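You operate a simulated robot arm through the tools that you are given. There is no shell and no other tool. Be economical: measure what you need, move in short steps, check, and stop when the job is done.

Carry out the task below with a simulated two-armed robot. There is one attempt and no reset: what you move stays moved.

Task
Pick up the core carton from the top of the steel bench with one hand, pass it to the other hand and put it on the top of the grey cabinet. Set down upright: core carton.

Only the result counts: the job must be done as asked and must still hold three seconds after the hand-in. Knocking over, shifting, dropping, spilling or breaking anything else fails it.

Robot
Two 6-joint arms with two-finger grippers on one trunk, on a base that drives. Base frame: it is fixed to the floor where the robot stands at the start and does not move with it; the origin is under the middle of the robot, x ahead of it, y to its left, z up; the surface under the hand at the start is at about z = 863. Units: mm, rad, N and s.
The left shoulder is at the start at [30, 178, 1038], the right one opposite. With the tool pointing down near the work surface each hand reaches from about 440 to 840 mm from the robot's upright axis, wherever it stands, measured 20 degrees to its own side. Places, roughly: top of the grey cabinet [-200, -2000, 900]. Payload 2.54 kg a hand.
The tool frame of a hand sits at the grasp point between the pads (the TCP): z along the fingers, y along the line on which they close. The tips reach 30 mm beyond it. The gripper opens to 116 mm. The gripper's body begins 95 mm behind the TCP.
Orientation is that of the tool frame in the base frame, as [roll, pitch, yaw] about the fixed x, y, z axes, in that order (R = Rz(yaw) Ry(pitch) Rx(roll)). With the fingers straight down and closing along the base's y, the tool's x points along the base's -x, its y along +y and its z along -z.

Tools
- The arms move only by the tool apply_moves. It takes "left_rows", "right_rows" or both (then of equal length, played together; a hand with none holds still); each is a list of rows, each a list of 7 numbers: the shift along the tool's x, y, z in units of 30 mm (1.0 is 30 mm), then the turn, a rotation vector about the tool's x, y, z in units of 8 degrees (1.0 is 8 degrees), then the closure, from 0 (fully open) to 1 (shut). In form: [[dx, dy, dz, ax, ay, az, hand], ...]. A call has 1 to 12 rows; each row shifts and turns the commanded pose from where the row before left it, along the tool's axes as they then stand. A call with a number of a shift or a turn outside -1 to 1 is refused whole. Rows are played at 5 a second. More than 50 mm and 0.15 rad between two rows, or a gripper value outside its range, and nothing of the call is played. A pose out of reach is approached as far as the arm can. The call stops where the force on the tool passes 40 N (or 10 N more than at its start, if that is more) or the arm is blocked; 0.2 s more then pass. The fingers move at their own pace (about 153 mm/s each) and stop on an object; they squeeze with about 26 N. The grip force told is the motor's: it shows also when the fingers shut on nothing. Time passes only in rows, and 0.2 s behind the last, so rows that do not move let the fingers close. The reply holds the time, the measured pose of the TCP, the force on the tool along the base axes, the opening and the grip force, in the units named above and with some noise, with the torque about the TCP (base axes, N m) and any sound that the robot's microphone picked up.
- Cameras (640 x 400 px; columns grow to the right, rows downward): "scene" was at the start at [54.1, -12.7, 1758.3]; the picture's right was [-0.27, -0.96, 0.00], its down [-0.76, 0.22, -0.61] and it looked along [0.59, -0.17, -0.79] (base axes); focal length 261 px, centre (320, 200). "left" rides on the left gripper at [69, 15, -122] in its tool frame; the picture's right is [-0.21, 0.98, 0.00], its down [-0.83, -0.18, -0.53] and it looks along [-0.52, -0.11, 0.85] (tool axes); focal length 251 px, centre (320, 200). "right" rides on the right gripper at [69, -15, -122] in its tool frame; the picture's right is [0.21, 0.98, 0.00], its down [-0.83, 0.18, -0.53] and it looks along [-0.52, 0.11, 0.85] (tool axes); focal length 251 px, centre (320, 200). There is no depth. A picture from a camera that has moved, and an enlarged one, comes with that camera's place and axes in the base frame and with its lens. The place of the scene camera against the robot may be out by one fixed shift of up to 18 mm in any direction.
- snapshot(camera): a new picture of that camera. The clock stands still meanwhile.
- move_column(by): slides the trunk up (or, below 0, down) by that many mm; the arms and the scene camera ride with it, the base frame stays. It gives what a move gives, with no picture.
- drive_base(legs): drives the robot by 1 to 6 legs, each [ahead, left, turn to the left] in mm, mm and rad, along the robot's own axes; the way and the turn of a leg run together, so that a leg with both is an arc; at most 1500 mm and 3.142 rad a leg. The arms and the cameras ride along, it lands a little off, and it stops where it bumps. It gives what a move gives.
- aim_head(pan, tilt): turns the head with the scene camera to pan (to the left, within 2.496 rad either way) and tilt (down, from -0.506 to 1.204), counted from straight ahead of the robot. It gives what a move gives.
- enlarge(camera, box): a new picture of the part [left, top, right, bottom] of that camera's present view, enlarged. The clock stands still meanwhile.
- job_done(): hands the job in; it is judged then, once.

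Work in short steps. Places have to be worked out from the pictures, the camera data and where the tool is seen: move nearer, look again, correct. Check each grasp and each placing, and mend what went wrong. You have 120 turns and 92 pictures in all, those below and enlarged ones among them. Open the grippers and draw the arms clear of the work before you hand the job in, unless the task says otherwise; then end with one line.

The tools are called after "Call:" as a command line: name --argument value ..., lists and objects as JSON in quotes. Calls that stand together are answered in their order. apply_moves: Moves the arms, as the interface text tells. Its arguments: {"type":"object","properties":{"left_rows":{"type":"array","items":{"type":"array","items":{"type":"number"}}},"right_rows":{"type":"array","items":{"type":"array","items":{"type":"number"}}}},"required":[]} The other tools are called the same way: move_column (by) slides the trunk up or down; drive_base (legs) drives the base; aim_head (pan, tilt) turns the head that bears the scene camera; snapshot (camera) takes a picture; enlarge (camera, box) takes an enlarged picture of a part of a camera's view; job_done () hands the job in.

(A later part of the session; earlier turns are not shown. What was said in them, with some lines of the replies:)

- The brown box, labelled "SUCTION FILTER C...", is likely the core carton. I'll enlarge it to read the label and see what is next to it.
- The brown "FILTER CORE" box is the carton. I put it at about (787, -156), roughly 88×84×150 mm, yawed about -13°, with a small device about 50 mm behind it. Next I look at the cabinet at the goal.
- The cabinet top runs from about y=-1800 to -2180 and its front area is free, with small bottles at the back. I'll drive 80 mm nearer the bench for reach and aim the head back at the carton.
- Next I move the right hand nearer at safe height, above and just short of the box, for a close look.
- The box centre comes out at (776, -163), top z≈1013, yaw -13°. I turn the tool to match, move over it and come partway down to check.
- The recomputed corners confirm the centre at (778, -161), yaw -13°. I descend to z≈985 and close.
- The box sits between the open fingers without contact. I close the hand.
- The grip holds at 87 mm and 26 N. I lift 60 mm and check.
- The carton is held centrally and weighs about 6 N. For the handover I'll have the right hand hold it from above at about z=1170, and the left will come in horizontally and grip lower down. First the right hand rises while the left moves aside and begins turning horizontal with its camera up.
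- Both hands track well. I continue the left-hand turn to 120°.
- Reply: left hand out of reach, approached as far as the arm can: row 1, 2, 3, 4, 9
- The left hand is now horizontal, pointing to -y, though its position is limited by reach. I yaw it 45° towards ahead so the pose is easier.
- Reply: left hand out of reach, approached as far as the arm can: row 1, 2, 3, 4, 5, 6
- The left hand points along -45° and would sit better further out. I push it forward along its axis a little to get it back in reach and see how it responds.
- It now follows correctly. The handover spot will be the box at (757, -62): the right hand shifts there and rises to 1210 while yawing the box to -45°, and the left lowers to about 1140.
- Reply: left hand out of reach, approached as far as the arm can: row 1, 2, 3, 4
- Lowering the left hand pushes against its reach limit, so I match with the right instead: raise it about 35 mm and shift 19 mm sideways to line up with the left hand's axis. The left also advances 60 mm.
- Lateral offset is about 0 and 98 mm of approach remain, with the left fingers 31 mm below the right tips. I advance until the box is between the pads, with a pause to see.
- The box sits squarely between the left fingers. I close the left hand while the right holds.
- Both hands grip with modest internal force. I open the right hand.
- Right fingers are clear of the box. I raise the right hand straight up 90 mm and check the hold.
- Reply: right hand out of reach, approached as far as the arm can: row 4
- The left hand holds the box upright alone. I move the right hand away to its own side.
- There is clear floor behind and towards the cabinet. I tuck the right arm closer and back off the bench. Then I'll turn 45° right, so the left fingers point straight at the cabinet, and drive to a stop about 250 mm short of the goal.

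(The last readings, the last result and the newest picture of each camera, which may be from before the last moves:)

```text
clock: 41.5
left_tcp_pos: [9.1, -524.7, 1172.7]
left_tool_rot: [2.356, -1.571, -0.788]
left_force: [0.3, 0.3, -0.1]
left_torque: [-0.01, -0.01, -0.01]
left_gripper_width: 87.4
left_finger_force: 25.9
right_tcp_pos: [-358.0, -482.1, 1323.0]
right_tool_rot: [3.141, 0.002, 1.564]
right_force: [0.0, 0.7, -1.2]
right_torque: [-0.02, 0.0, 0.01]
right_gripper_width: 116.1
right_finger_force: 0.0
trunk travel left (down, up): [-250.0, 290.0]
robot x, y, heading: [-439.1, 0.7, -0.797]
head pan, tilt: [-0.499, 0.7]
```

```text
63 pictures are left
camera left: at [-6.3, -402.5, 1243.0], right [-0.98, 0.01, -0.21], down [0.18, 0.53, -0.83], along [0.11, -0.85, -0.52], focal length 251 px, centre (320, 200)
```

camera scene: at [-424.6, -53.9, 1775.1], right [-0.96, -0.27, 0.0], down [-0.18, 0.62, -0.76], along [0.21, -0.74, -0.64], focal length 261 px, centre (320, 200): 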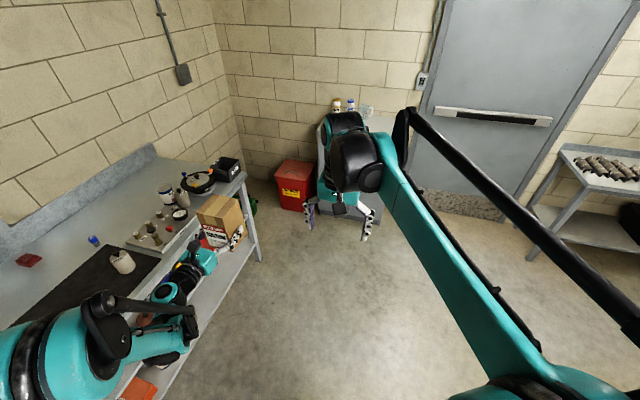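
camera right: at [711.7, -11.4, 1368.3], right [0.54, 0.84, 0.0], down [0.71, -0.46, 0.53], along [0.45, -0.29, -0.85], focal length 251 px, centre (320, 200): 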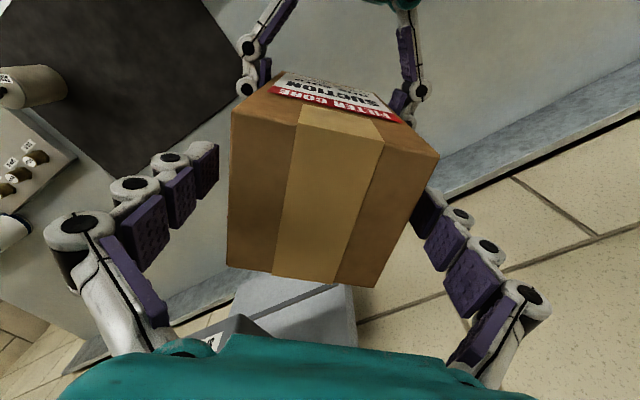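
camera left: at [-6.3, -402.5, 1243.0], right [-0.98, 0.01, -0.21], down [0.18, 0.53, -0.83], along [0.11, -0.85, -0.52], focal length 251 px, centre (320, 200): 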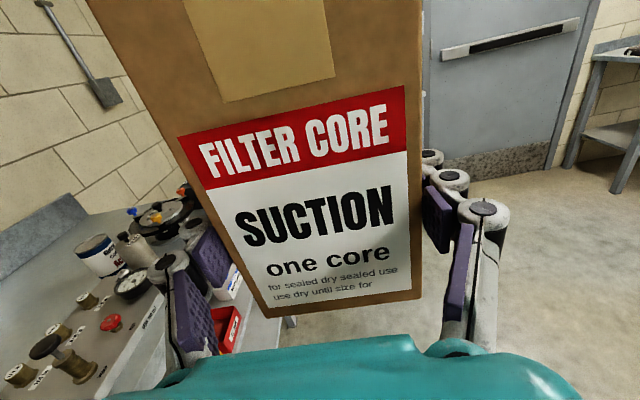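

All good and the box is secure. I drive diagonally, straight towards the cabinet, to the pre-position.

Call:
drive_base --legs '[[641, -941, 0.01]]'

Call:
aim_head --pan -0.1 --tilt 0.75

Call:
snapshot --camera "scene"

Call:
snapshot --camera "left"

Call:
snapshot --camera "right"

```text
clock: 47.4
left_tcp_pos: [-198.4, -1641.2, 1173.8]
left_tool_rot: [2.561, -1.567, -0.985]
left_force: [0.7, -0.1, -0.4]
left_torque: [0.03, 0.01, 0.0]
left_gripper_width: 87.8
left_finger_force: 26.1
right_tcp_pos: [-567.1, -1601.8, 1323.4]
right_tool_rot: [3.141, 0.0, 1.573]
right_force: [-0.3, 0.1, 0.0]
right_torque: [0.01, -0.02, -0.01]
right_gripper_width: 115.7
right_finger_force: 0.1
trunk travel left (down, up): [-250.0, 290.0]
robot x, y, heading: [-652.6, -1119.2, -0.784]
head pan, tilt: [-0.499, 0.7]
```

```text
clock: 48.2
left_tcp_pos: [-199.8, -1640.4, 1173.6]
left_tool_rot: [2.533, -1.57, -0.956]
left_force: [0.6, -0.1, 0.3]
left_torque: [0.04, -0.02, 0.0]
left_gripper_width: 87.7
left_finger_force: 26.2
right_tcp_pos: [-567.3, -1600.9, 1322.8]
right_tool_rot: [3.139, 0.001, 1.575]
right_force: [0.3, -0.3, 0.0]
right_torque: [-0.01, -0.02, -0.03]
right_gripper_width: 116.1
right_finger_force: 0.1
trunk travel left (down, up): [-250.0, 290.0]
robot x, y, heading: [-655.8, -1116.9, -0.783]
head pan, tilt: [-0.099, 0.75]
```

```text
62 pictures are left
camera scene: at [-609.6, -1156.4, 1770.8], right [-0.77, -0.64, 0.0], down [-0.43, 0.53, -0.73], along [0.46, -0.56, -0.68], focal length 261 px, centre (320, 200)
```

scene: 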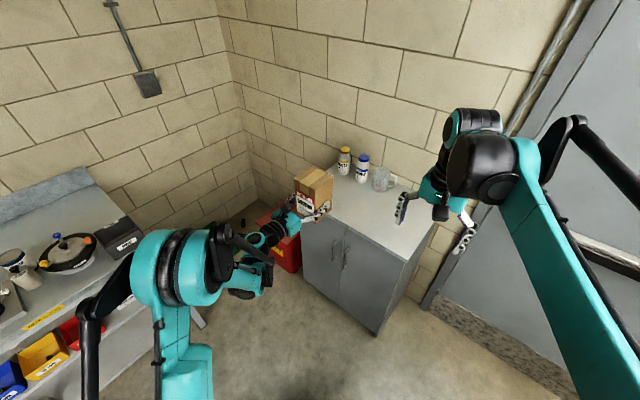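

```text
61 pictures are left
camera left: at [-215.8, -1517.3, 1243.0], right [-0.98, -0.01, -0.21], down [0.18, 0.54, -0.83], along [0.12, -0.84, -0.52], focal length 251 px, centre (320, 200)
```

left: 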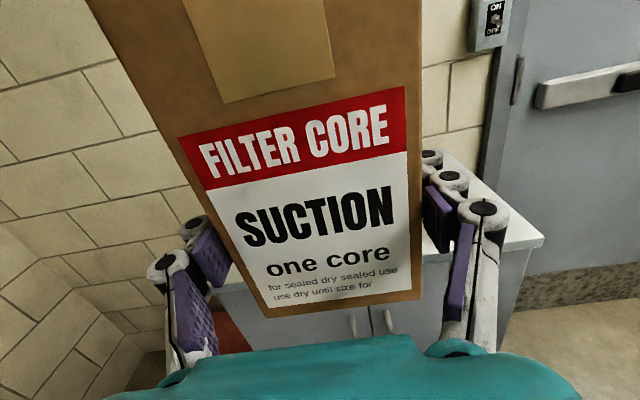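

```text
60 pictures are left
camera right: at [-581.6, -1531.6, 1446.4], right [0.98, 0.22, 0.0], down [0.19, -0.83, 0.53], along [0.12, -0.52, -0.85], focal length 251 px, centre (320, 200)
```

right: 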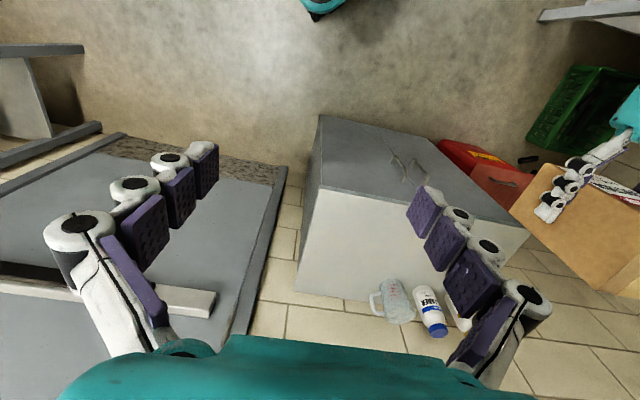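

The cabinet top measures x≈-510…100, y≈-1840…-2235 at z≈900, and the bottles and mug sit behind y≈-2110. I drive in 295 mm so the box lands at about (-200, -1935).

Call:
drive_base --legs '[[208.6, -208.6, 0]]'

Call:
snapshot --camera "scene"

Call:
snapshot --camera "right"

```text
clock: 50.3
left_tcp_pos: [-195.7, -1936.9, 1174.4]
left_tool_rot: [2.778, -1.569, -1.202]
left_force: [0.0, -0.1, -6.1]
left_torque: [0.04, 0.0, 0.0]
left_gripper_width: 87.5
left_finger_force: 26.1
right_tcp_pos: [-563.8, -1898.0, 1323.3]
right_tool_rot: [3.141, -0.001, 1.575]
right_force: [-0.2, -0.8, 0.0]
right_torque: [0.0, 0.0, -0.01]
right_gripper_width: 116.0
right_finger_force: 0.0
trunk travel left (down, up): [-250.0, 290.0]
robot x, y, heading: [-650.0, -1414.3, -0.783]
head pan, tilt: [-0.099, 0.75]
```

```text
59 pictures are left
camera scene: at [-606.2, -1453.4, 1770.8], right [-0.77, -0.64, 0.0], down [-0.43, 0.53, -0.73], along [0.46, -0.56, -0.68], focal length 261 px, centre (320, 200)
```

scene: 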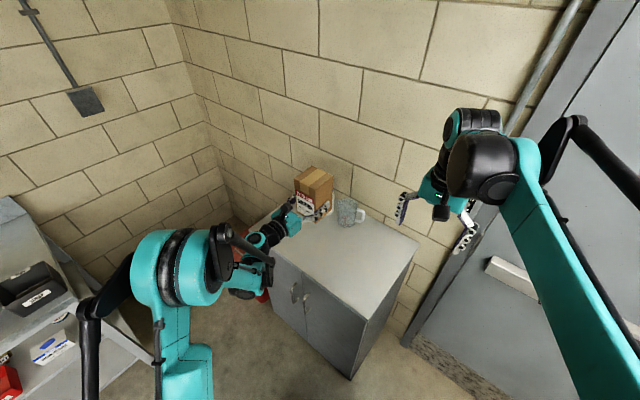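

```text
58 pictures are left
camera right: at [-578.4, -1828.5, 1446.1], right [0.98, 0.22, 0.0], down [0.18, -0.83, 0.53], along [0.12, -0.52, -0.85], focal length 251 px, centre (320, 200)
```

right: 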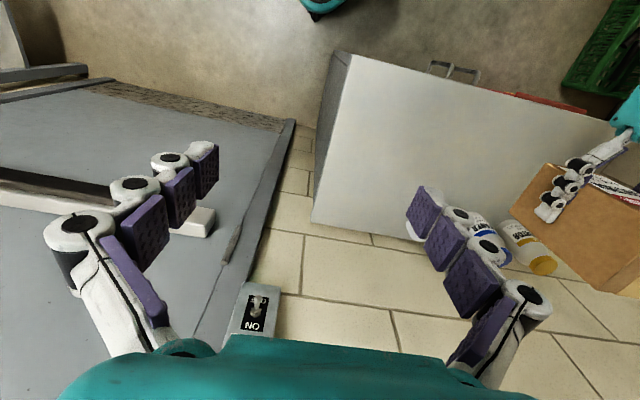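

The alignment is good and the box is clear of the bottles. I lower the trunk 195 mm, keeping about 25 mm in hand.

Call:
move_column --by -195

Call:
snapshot --camera "scene"

Call:
snapshot --camera "left"

Call:
snapshot --camera "right"

```text
clock: 52.4
left_tcp_pos: [-194.9, -1935.4, 979.0]
left_tool_rot: [2.547, -1.57, -0.972]
left_force: [-0.7, 0.0, -5.6]
left_torque: [0.06, 0.0, 0.0]
left_gripper_width: 87.6
left_finger_force: 26.3
right_tcp_pos: [-563.0, -1897.2, 1127.2]
right_tool_rot: [3.141, 0.0, 1.574]
right_force: [0.5, 0.3, 0.6]
right_torque: [0.01, 0.0, 0.0]
right_gripper_width: 116.0
right_finger_force: 0.0
trunk travel left (down, up): [-55.0, 485.0]
robot x, y, heading: [-650.9, -1420.3, -0.778]
head pan, tilt: [-0.099, 0.75]
```

```text
57 pictures are left
camera scene: at [-606.4, -1452.2, 1575.9], right [-0.77, -0.64, 0.0], down [-0.43, 0.53, -0.73], along [0.46, -0.56, -0.68], focal length 261 px, centre (320, 200)
```

scene: 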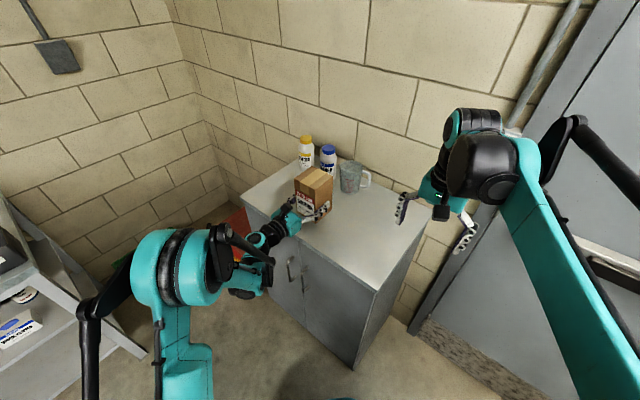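

```text
56 pictures are left
camera left: at [-212.7, -1813.2, 1048.2], right [-0.98, -0.01, -0.21], down [0.18, 0.54, -0.83], along [0.12, -0.84, -0.52], focal length 251 px, centre (320, 200)
```

left: 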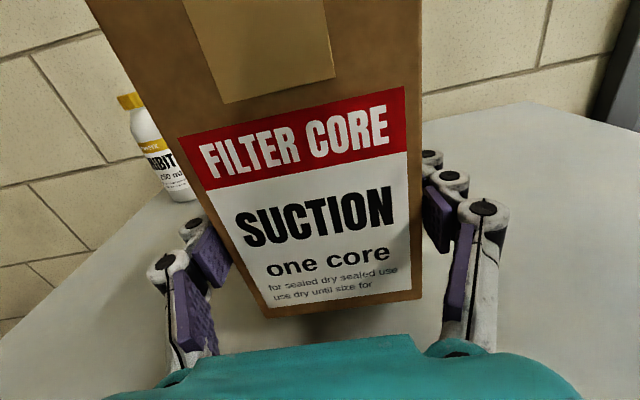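

```text
55 pictures are left
camera right: at [-578.5, -1827.5, 1251.6], right [0.98, 0.22, 0.0], down [0.18, -0.83, 0.53], along [0.12, -0.52, -0.85], focal length 251 px, centre (320, 200)
```

right: 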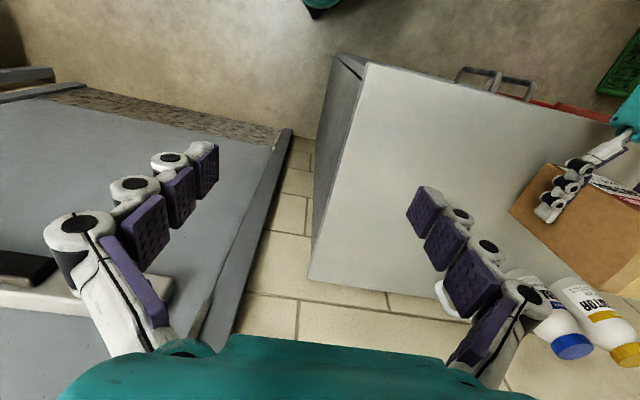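

About 25 mm above the top. I lower the column 15 mm more, then feel for contact.

Call:
move_column --by -15

Call:
enlarge --camera "scene" --box '[260, 150, 360, 230]'

```text
clock: 53.0
left_tcp_pos: [-195.3, -1936.8, 965.2]
left_tool_rot: [-0.59, -1.57, 2.166]
left_force: [-0.6, 0.3, -4.9]
left_torque: [0.08, 0.0, -0.03]
left_gripper_width: 87.2
left_finger_force: 25.6
right_tcp_pos: [-564.8, -1897.5, 1113.9]
right_tool_rot: [-3.14, 0.001, 1.575]
right_force: [0.1, -0.1, -0.5]
right_torque: [0.01, 0.02, -0.02]
right_gripper_width: 116.0
right_finger_force: 0.0
trunk travel left (down, up): [-40.0, 500.0]
robot x, y, heading: [-647.7, -1415.9, -0.783]
head pan, tilt: [-0.099, 0.75]
```

```text
5.00 times, centred on (310, 190) of scene
camera zoom: at [-606.6, -1452.0, 1560.8], right [-0.77, -0.64, 0.0], down [-0.43, 0.53, -0.73], along [0.46, -0.56, -0.68], focal length 1306 px, centre (370, 250)
```

zoom: 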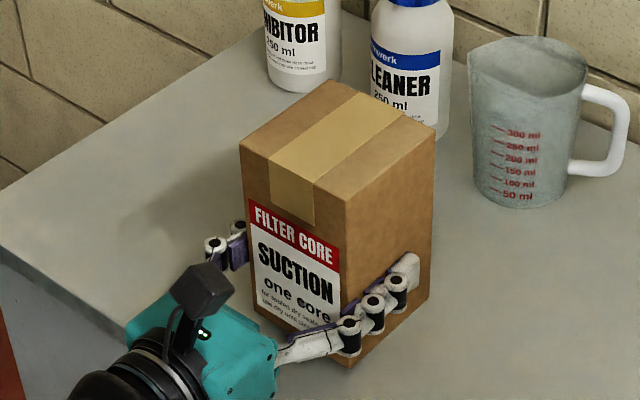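

It is nearly down. I feel down with small arm steps, watching the vertical force.

Call:
apply_moves --left_rows '[[-0.1, 0, 0, 0, 0, 0, 1], [-0.1, 0, 0, 0, 0, 0, 1], [0, 0, 0, 0, 0, 0, 1]]'

```text
clock: 53.8
left_tcp_pos: [-195.3, -1935.7, 958.2]
left_tool_rot: [2.625, -1.569, -1.048]
left_force: [-0.1, -0.4, -5.1]
left_torque: [0.05, 0.03, -0.01]
left_gripper_width: 87.7
left_finger_force: 25.8
right_tcp_pos: [-564.4, -1896.6, 1113.4]
right_tool_rot: [3.141, 0.0, 1.575]
right_force: [0.6, -0.4, 0.5]
right_torque: [-0.03, -0.02, -0.02]
right_gripper_width: 115.9
right_finger_force: 0.0
trunk travel left (down, up): [-40.0, 500.0]
robot x, y, heading: [-646.3, -1415.3, -0.78]
head pan, tilt: [-0.099, 0.75]
```

No contact yet, so I continue down.

Call:
apply_moves --left_rows '[[-0.07, 0, 0, 0, 0, 0, 1], [-0.07, 0, 0, 0, 0, 0, 1], [0, 0, 0, 0, 0, 0, 1]]'

```text
clock: 54.6
left_tcp_pos: [-195.7, -1936.1, 955.2]
left_tool_rot: [0.752, -1.569, 0.825]
left_force: [6.5, -10.6, 22.4]
left_torque: [-0.45, -0.11, 0.02]
left_gripper_width: 87.5
left_finger_force: 26.1
right_tcp_pos: [-564.5, -1896.0, 1113.8]
right_tool_rot: [3.14, 0.0, 1.573]
right_force: [0.2, 0.7, 0.5]
right_torque: [-0.01, 0.0, 0.0]
right_gripper_width: 116.1
right_finger_force: 0.0
trunk travel left (down, up): [-40.0, 500.0]
robot x, y, heading: [-652.0, -1417.1, -0.78]
head pan, tilt: [-0.099, 0.75]
```

Contact is clear at +22 N. I ease up about 1.5 mm, then open the left hand.

Call:
apply_moves --left_rows '[[0.05, 0, 0, 0, 0, 0, 1], [0, 0, 0, 0, 0, 0, 1]]'

```text
clock: 55.2
left_tcp_pos: [-195.4, -1935.7, 955.0]
left_tool_rot: [2.666, -1.569, -1.09]
left_force: [2.2, -4.9, 8.8]
left_torque: [-0.6, 0.34, 0.24]
left_gripper_width: 87.2
left_finger_force: 26.1
right_tcp_pos: [-564.3, -1897.1, 1112.8]
right_tool_rot: [-3.14, -0.002, 1.574]
right_force: [0.5, -0.4, 0.5]
right_torque: [-0.02, -0.02, 0.03]
right_gripper_width: 115.9
right_finger_force: 0.0
trunk travel left (down, up): [-40.0, 500.0]
robot x, y, heading: [-651.6, -1414.3, -0.779]
head pan, tilt: [-0.099, 0.75]
```

The box is resting lightly on the top. I open the left hand.

Call:
apply_moves --left_rows '[[0, 0, 0, 0, 0, 0, 0.1], [0, 0, 0, 0, 0, 0, 0], [0, 0, 0, 0, 0, 0, 0]]'

Call:
snapshot --camera "left"

Call:
enlarge --camera "scene" --box '[260, 150, 360, 230]'

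```text
clock: 56.0
left_tcp_pos: [-196.3, -1935.3, 955.9]
left_tool_rot: [3.085, -1.57, -1.508]
left_force: [-0.6, -0.2, -0.2]
left_torque: [-0.01, 0.02, -0.01]
left_gripper_width: 115.9
left_finger_force: 0.0
right_tcp_pos: [-564.8, -1895.9, 1114.0]
right_tool_rot: [3.141, -0.001, 1.574]
right_force: [0.9, -1.2, -1.5]
right_torque: [0.03, -0.02, 0.01]
right_gripper_width: 115.9
right_finger_force: 0.0
trunk travel left (down, up): [-40.0, 500.0]
robot x, y, heading: [-650.1, -1419.9, -0.786]
head pan, tilt: [-0.099, 0.75]
```

```text
53 pictures are left
camera left: at [-213.1, -1812.8, 1024.5], right [-0.98, -0.01, -0.21], down [0.18, 0.54, -0.83], along [0.12, -0.84, -0.52], focal length 251 px, centre (320, 200)
```

left: 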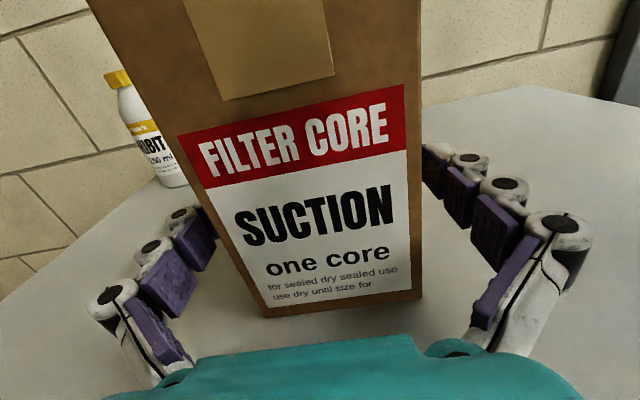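

```text
5.00 times, centred on (310, 190) of scene
camera zoom: at [-606.8, -1451.7, 1560.8], right [-0.77, -0.64, 0.0], down [-0.43, 0.53, -0.73], along [0.46, -0.56, -0.68], focal length 1306 px, centre (370, 250)
```

zoom: 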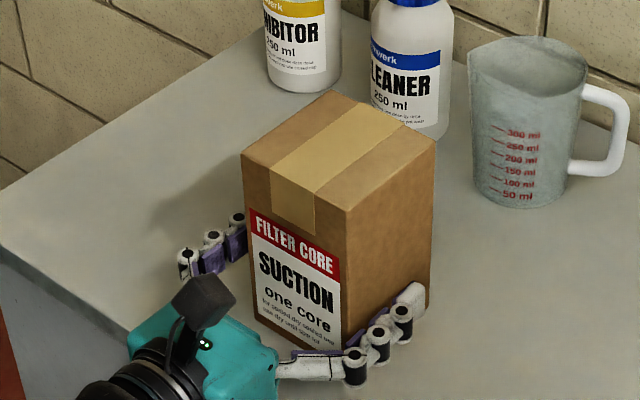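

The box stands upright and free. I withdraw the left hand straight back 90 mm.

Call:
apply_moves --left_rows '[[0, 0, -0.6, 0, 0, 0, 0], [0, 0, -0.8, 0, 0, 0, 0], [0, 0, -0.8, 0, 0, 0, 0], [0, 0, -0.8, 0, 0, 0, 0], [0, 0, 0, 0, 0, 0, 0]]'

```text
clock: 57.2
left_tcp_pos: [-196.6, -1846.0, 955.1]
left_tool_rot: [2.71, -1.57, -1.134]
left_force: [0.1, 0.2, 0.6]
left_torque: [0.01, 0.0, -0.03]
left_gripper_width: 115.9
left_finger_force: 0.0
right_tcp_pos: [-563.3, -1896.5, 1114.8]
right_tool_rot: [3.14, -0.001, 1.574]
right_force: [0.5, 0.1, 0.4]
right_torque: [0.02, 0.01, 0.01]
right_gripper_width: 116.1
right_finger_force: 0.1
trunk travel left (down, up): [-40.0, 500.0]
robot x, y, heading: [-650.3, -1417.6, -0.788]
head pan, tilt: [-0.099, 0.75]
```

The fingers have cleared the box. I drive the robot back 300 mm straight away from the cabinet and check.

Call:
drive_base --legs '[[-212, 212, 0]]'

Call:
snapshot --camera "scene"

Call:
snapshot --camera "left"

```text
clock: 59.2
left_tcp_pos: [-199.3, -1546.4, 955.4]
left_tool_rot: [-2.835, -1.571, -1.87]
left_force: [0.6, 0.4, -0.5]
left_torque: [0.01, 0.03, -0.02]
left_gripper_width: 116.1
left_finger_force: 0.0
right_tcp_pos: [-566.2, -1598.1, 1115.9]
right_tool_rot: [3.14, 0.0, 1.573]
right_force: [0.4, 0.4, 0.4]
right_torque: [-0.04, 0.0, 0.03]
right_gripper_width: 115.9
right_finger_force: 0.1
trunk travel left (down, up): [-40.0, 500.0]
robot x, y, heading: [-652.2, -1118.3, -0.781]
head pan, tilt: [-0.099, 0.75]
```

```text
51 pictures are left
camera scene: at [-608.8, -1151.5, 1560.9], right [-0.77, -0.64, 0.0], down [-0.43, 0.53, -0.73], along [0.47, -0.56, -0.68], focal length 261 px, centre (320, 200)
```

scene: 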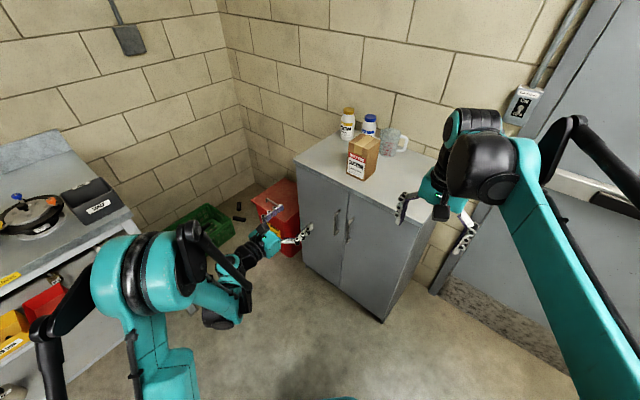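

```text
50 pictures are left
camera left: at [-215.4, -1423.7, 1024.9], right [-0.98, -0.01, -0.21], down [0.18, 0.53, -0.83], along [0.12, -0.85, -0.52], focal length 251 px, centre (320, 200)
```

left: 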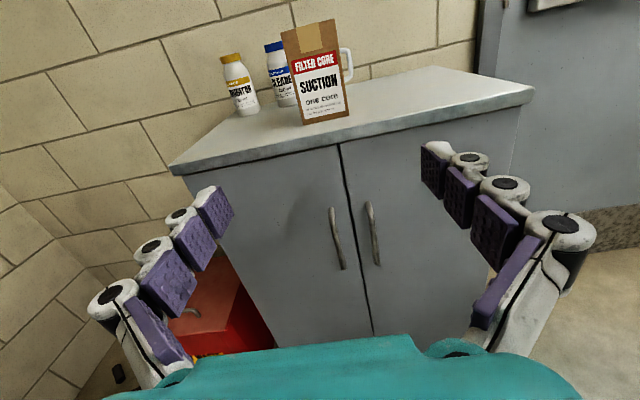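

The carton stands upright on the cabinet, nothing else has moved, and both grippers are open and clear. I hand in.

Call:
job_done

```text
The job is handed in.
```

The job is handed in: I picked the core carton up with the right hand, passed it to the left in the air, and set it upright on top of the grey cabinet. The bottles and mug on the cabinet were left untouched.
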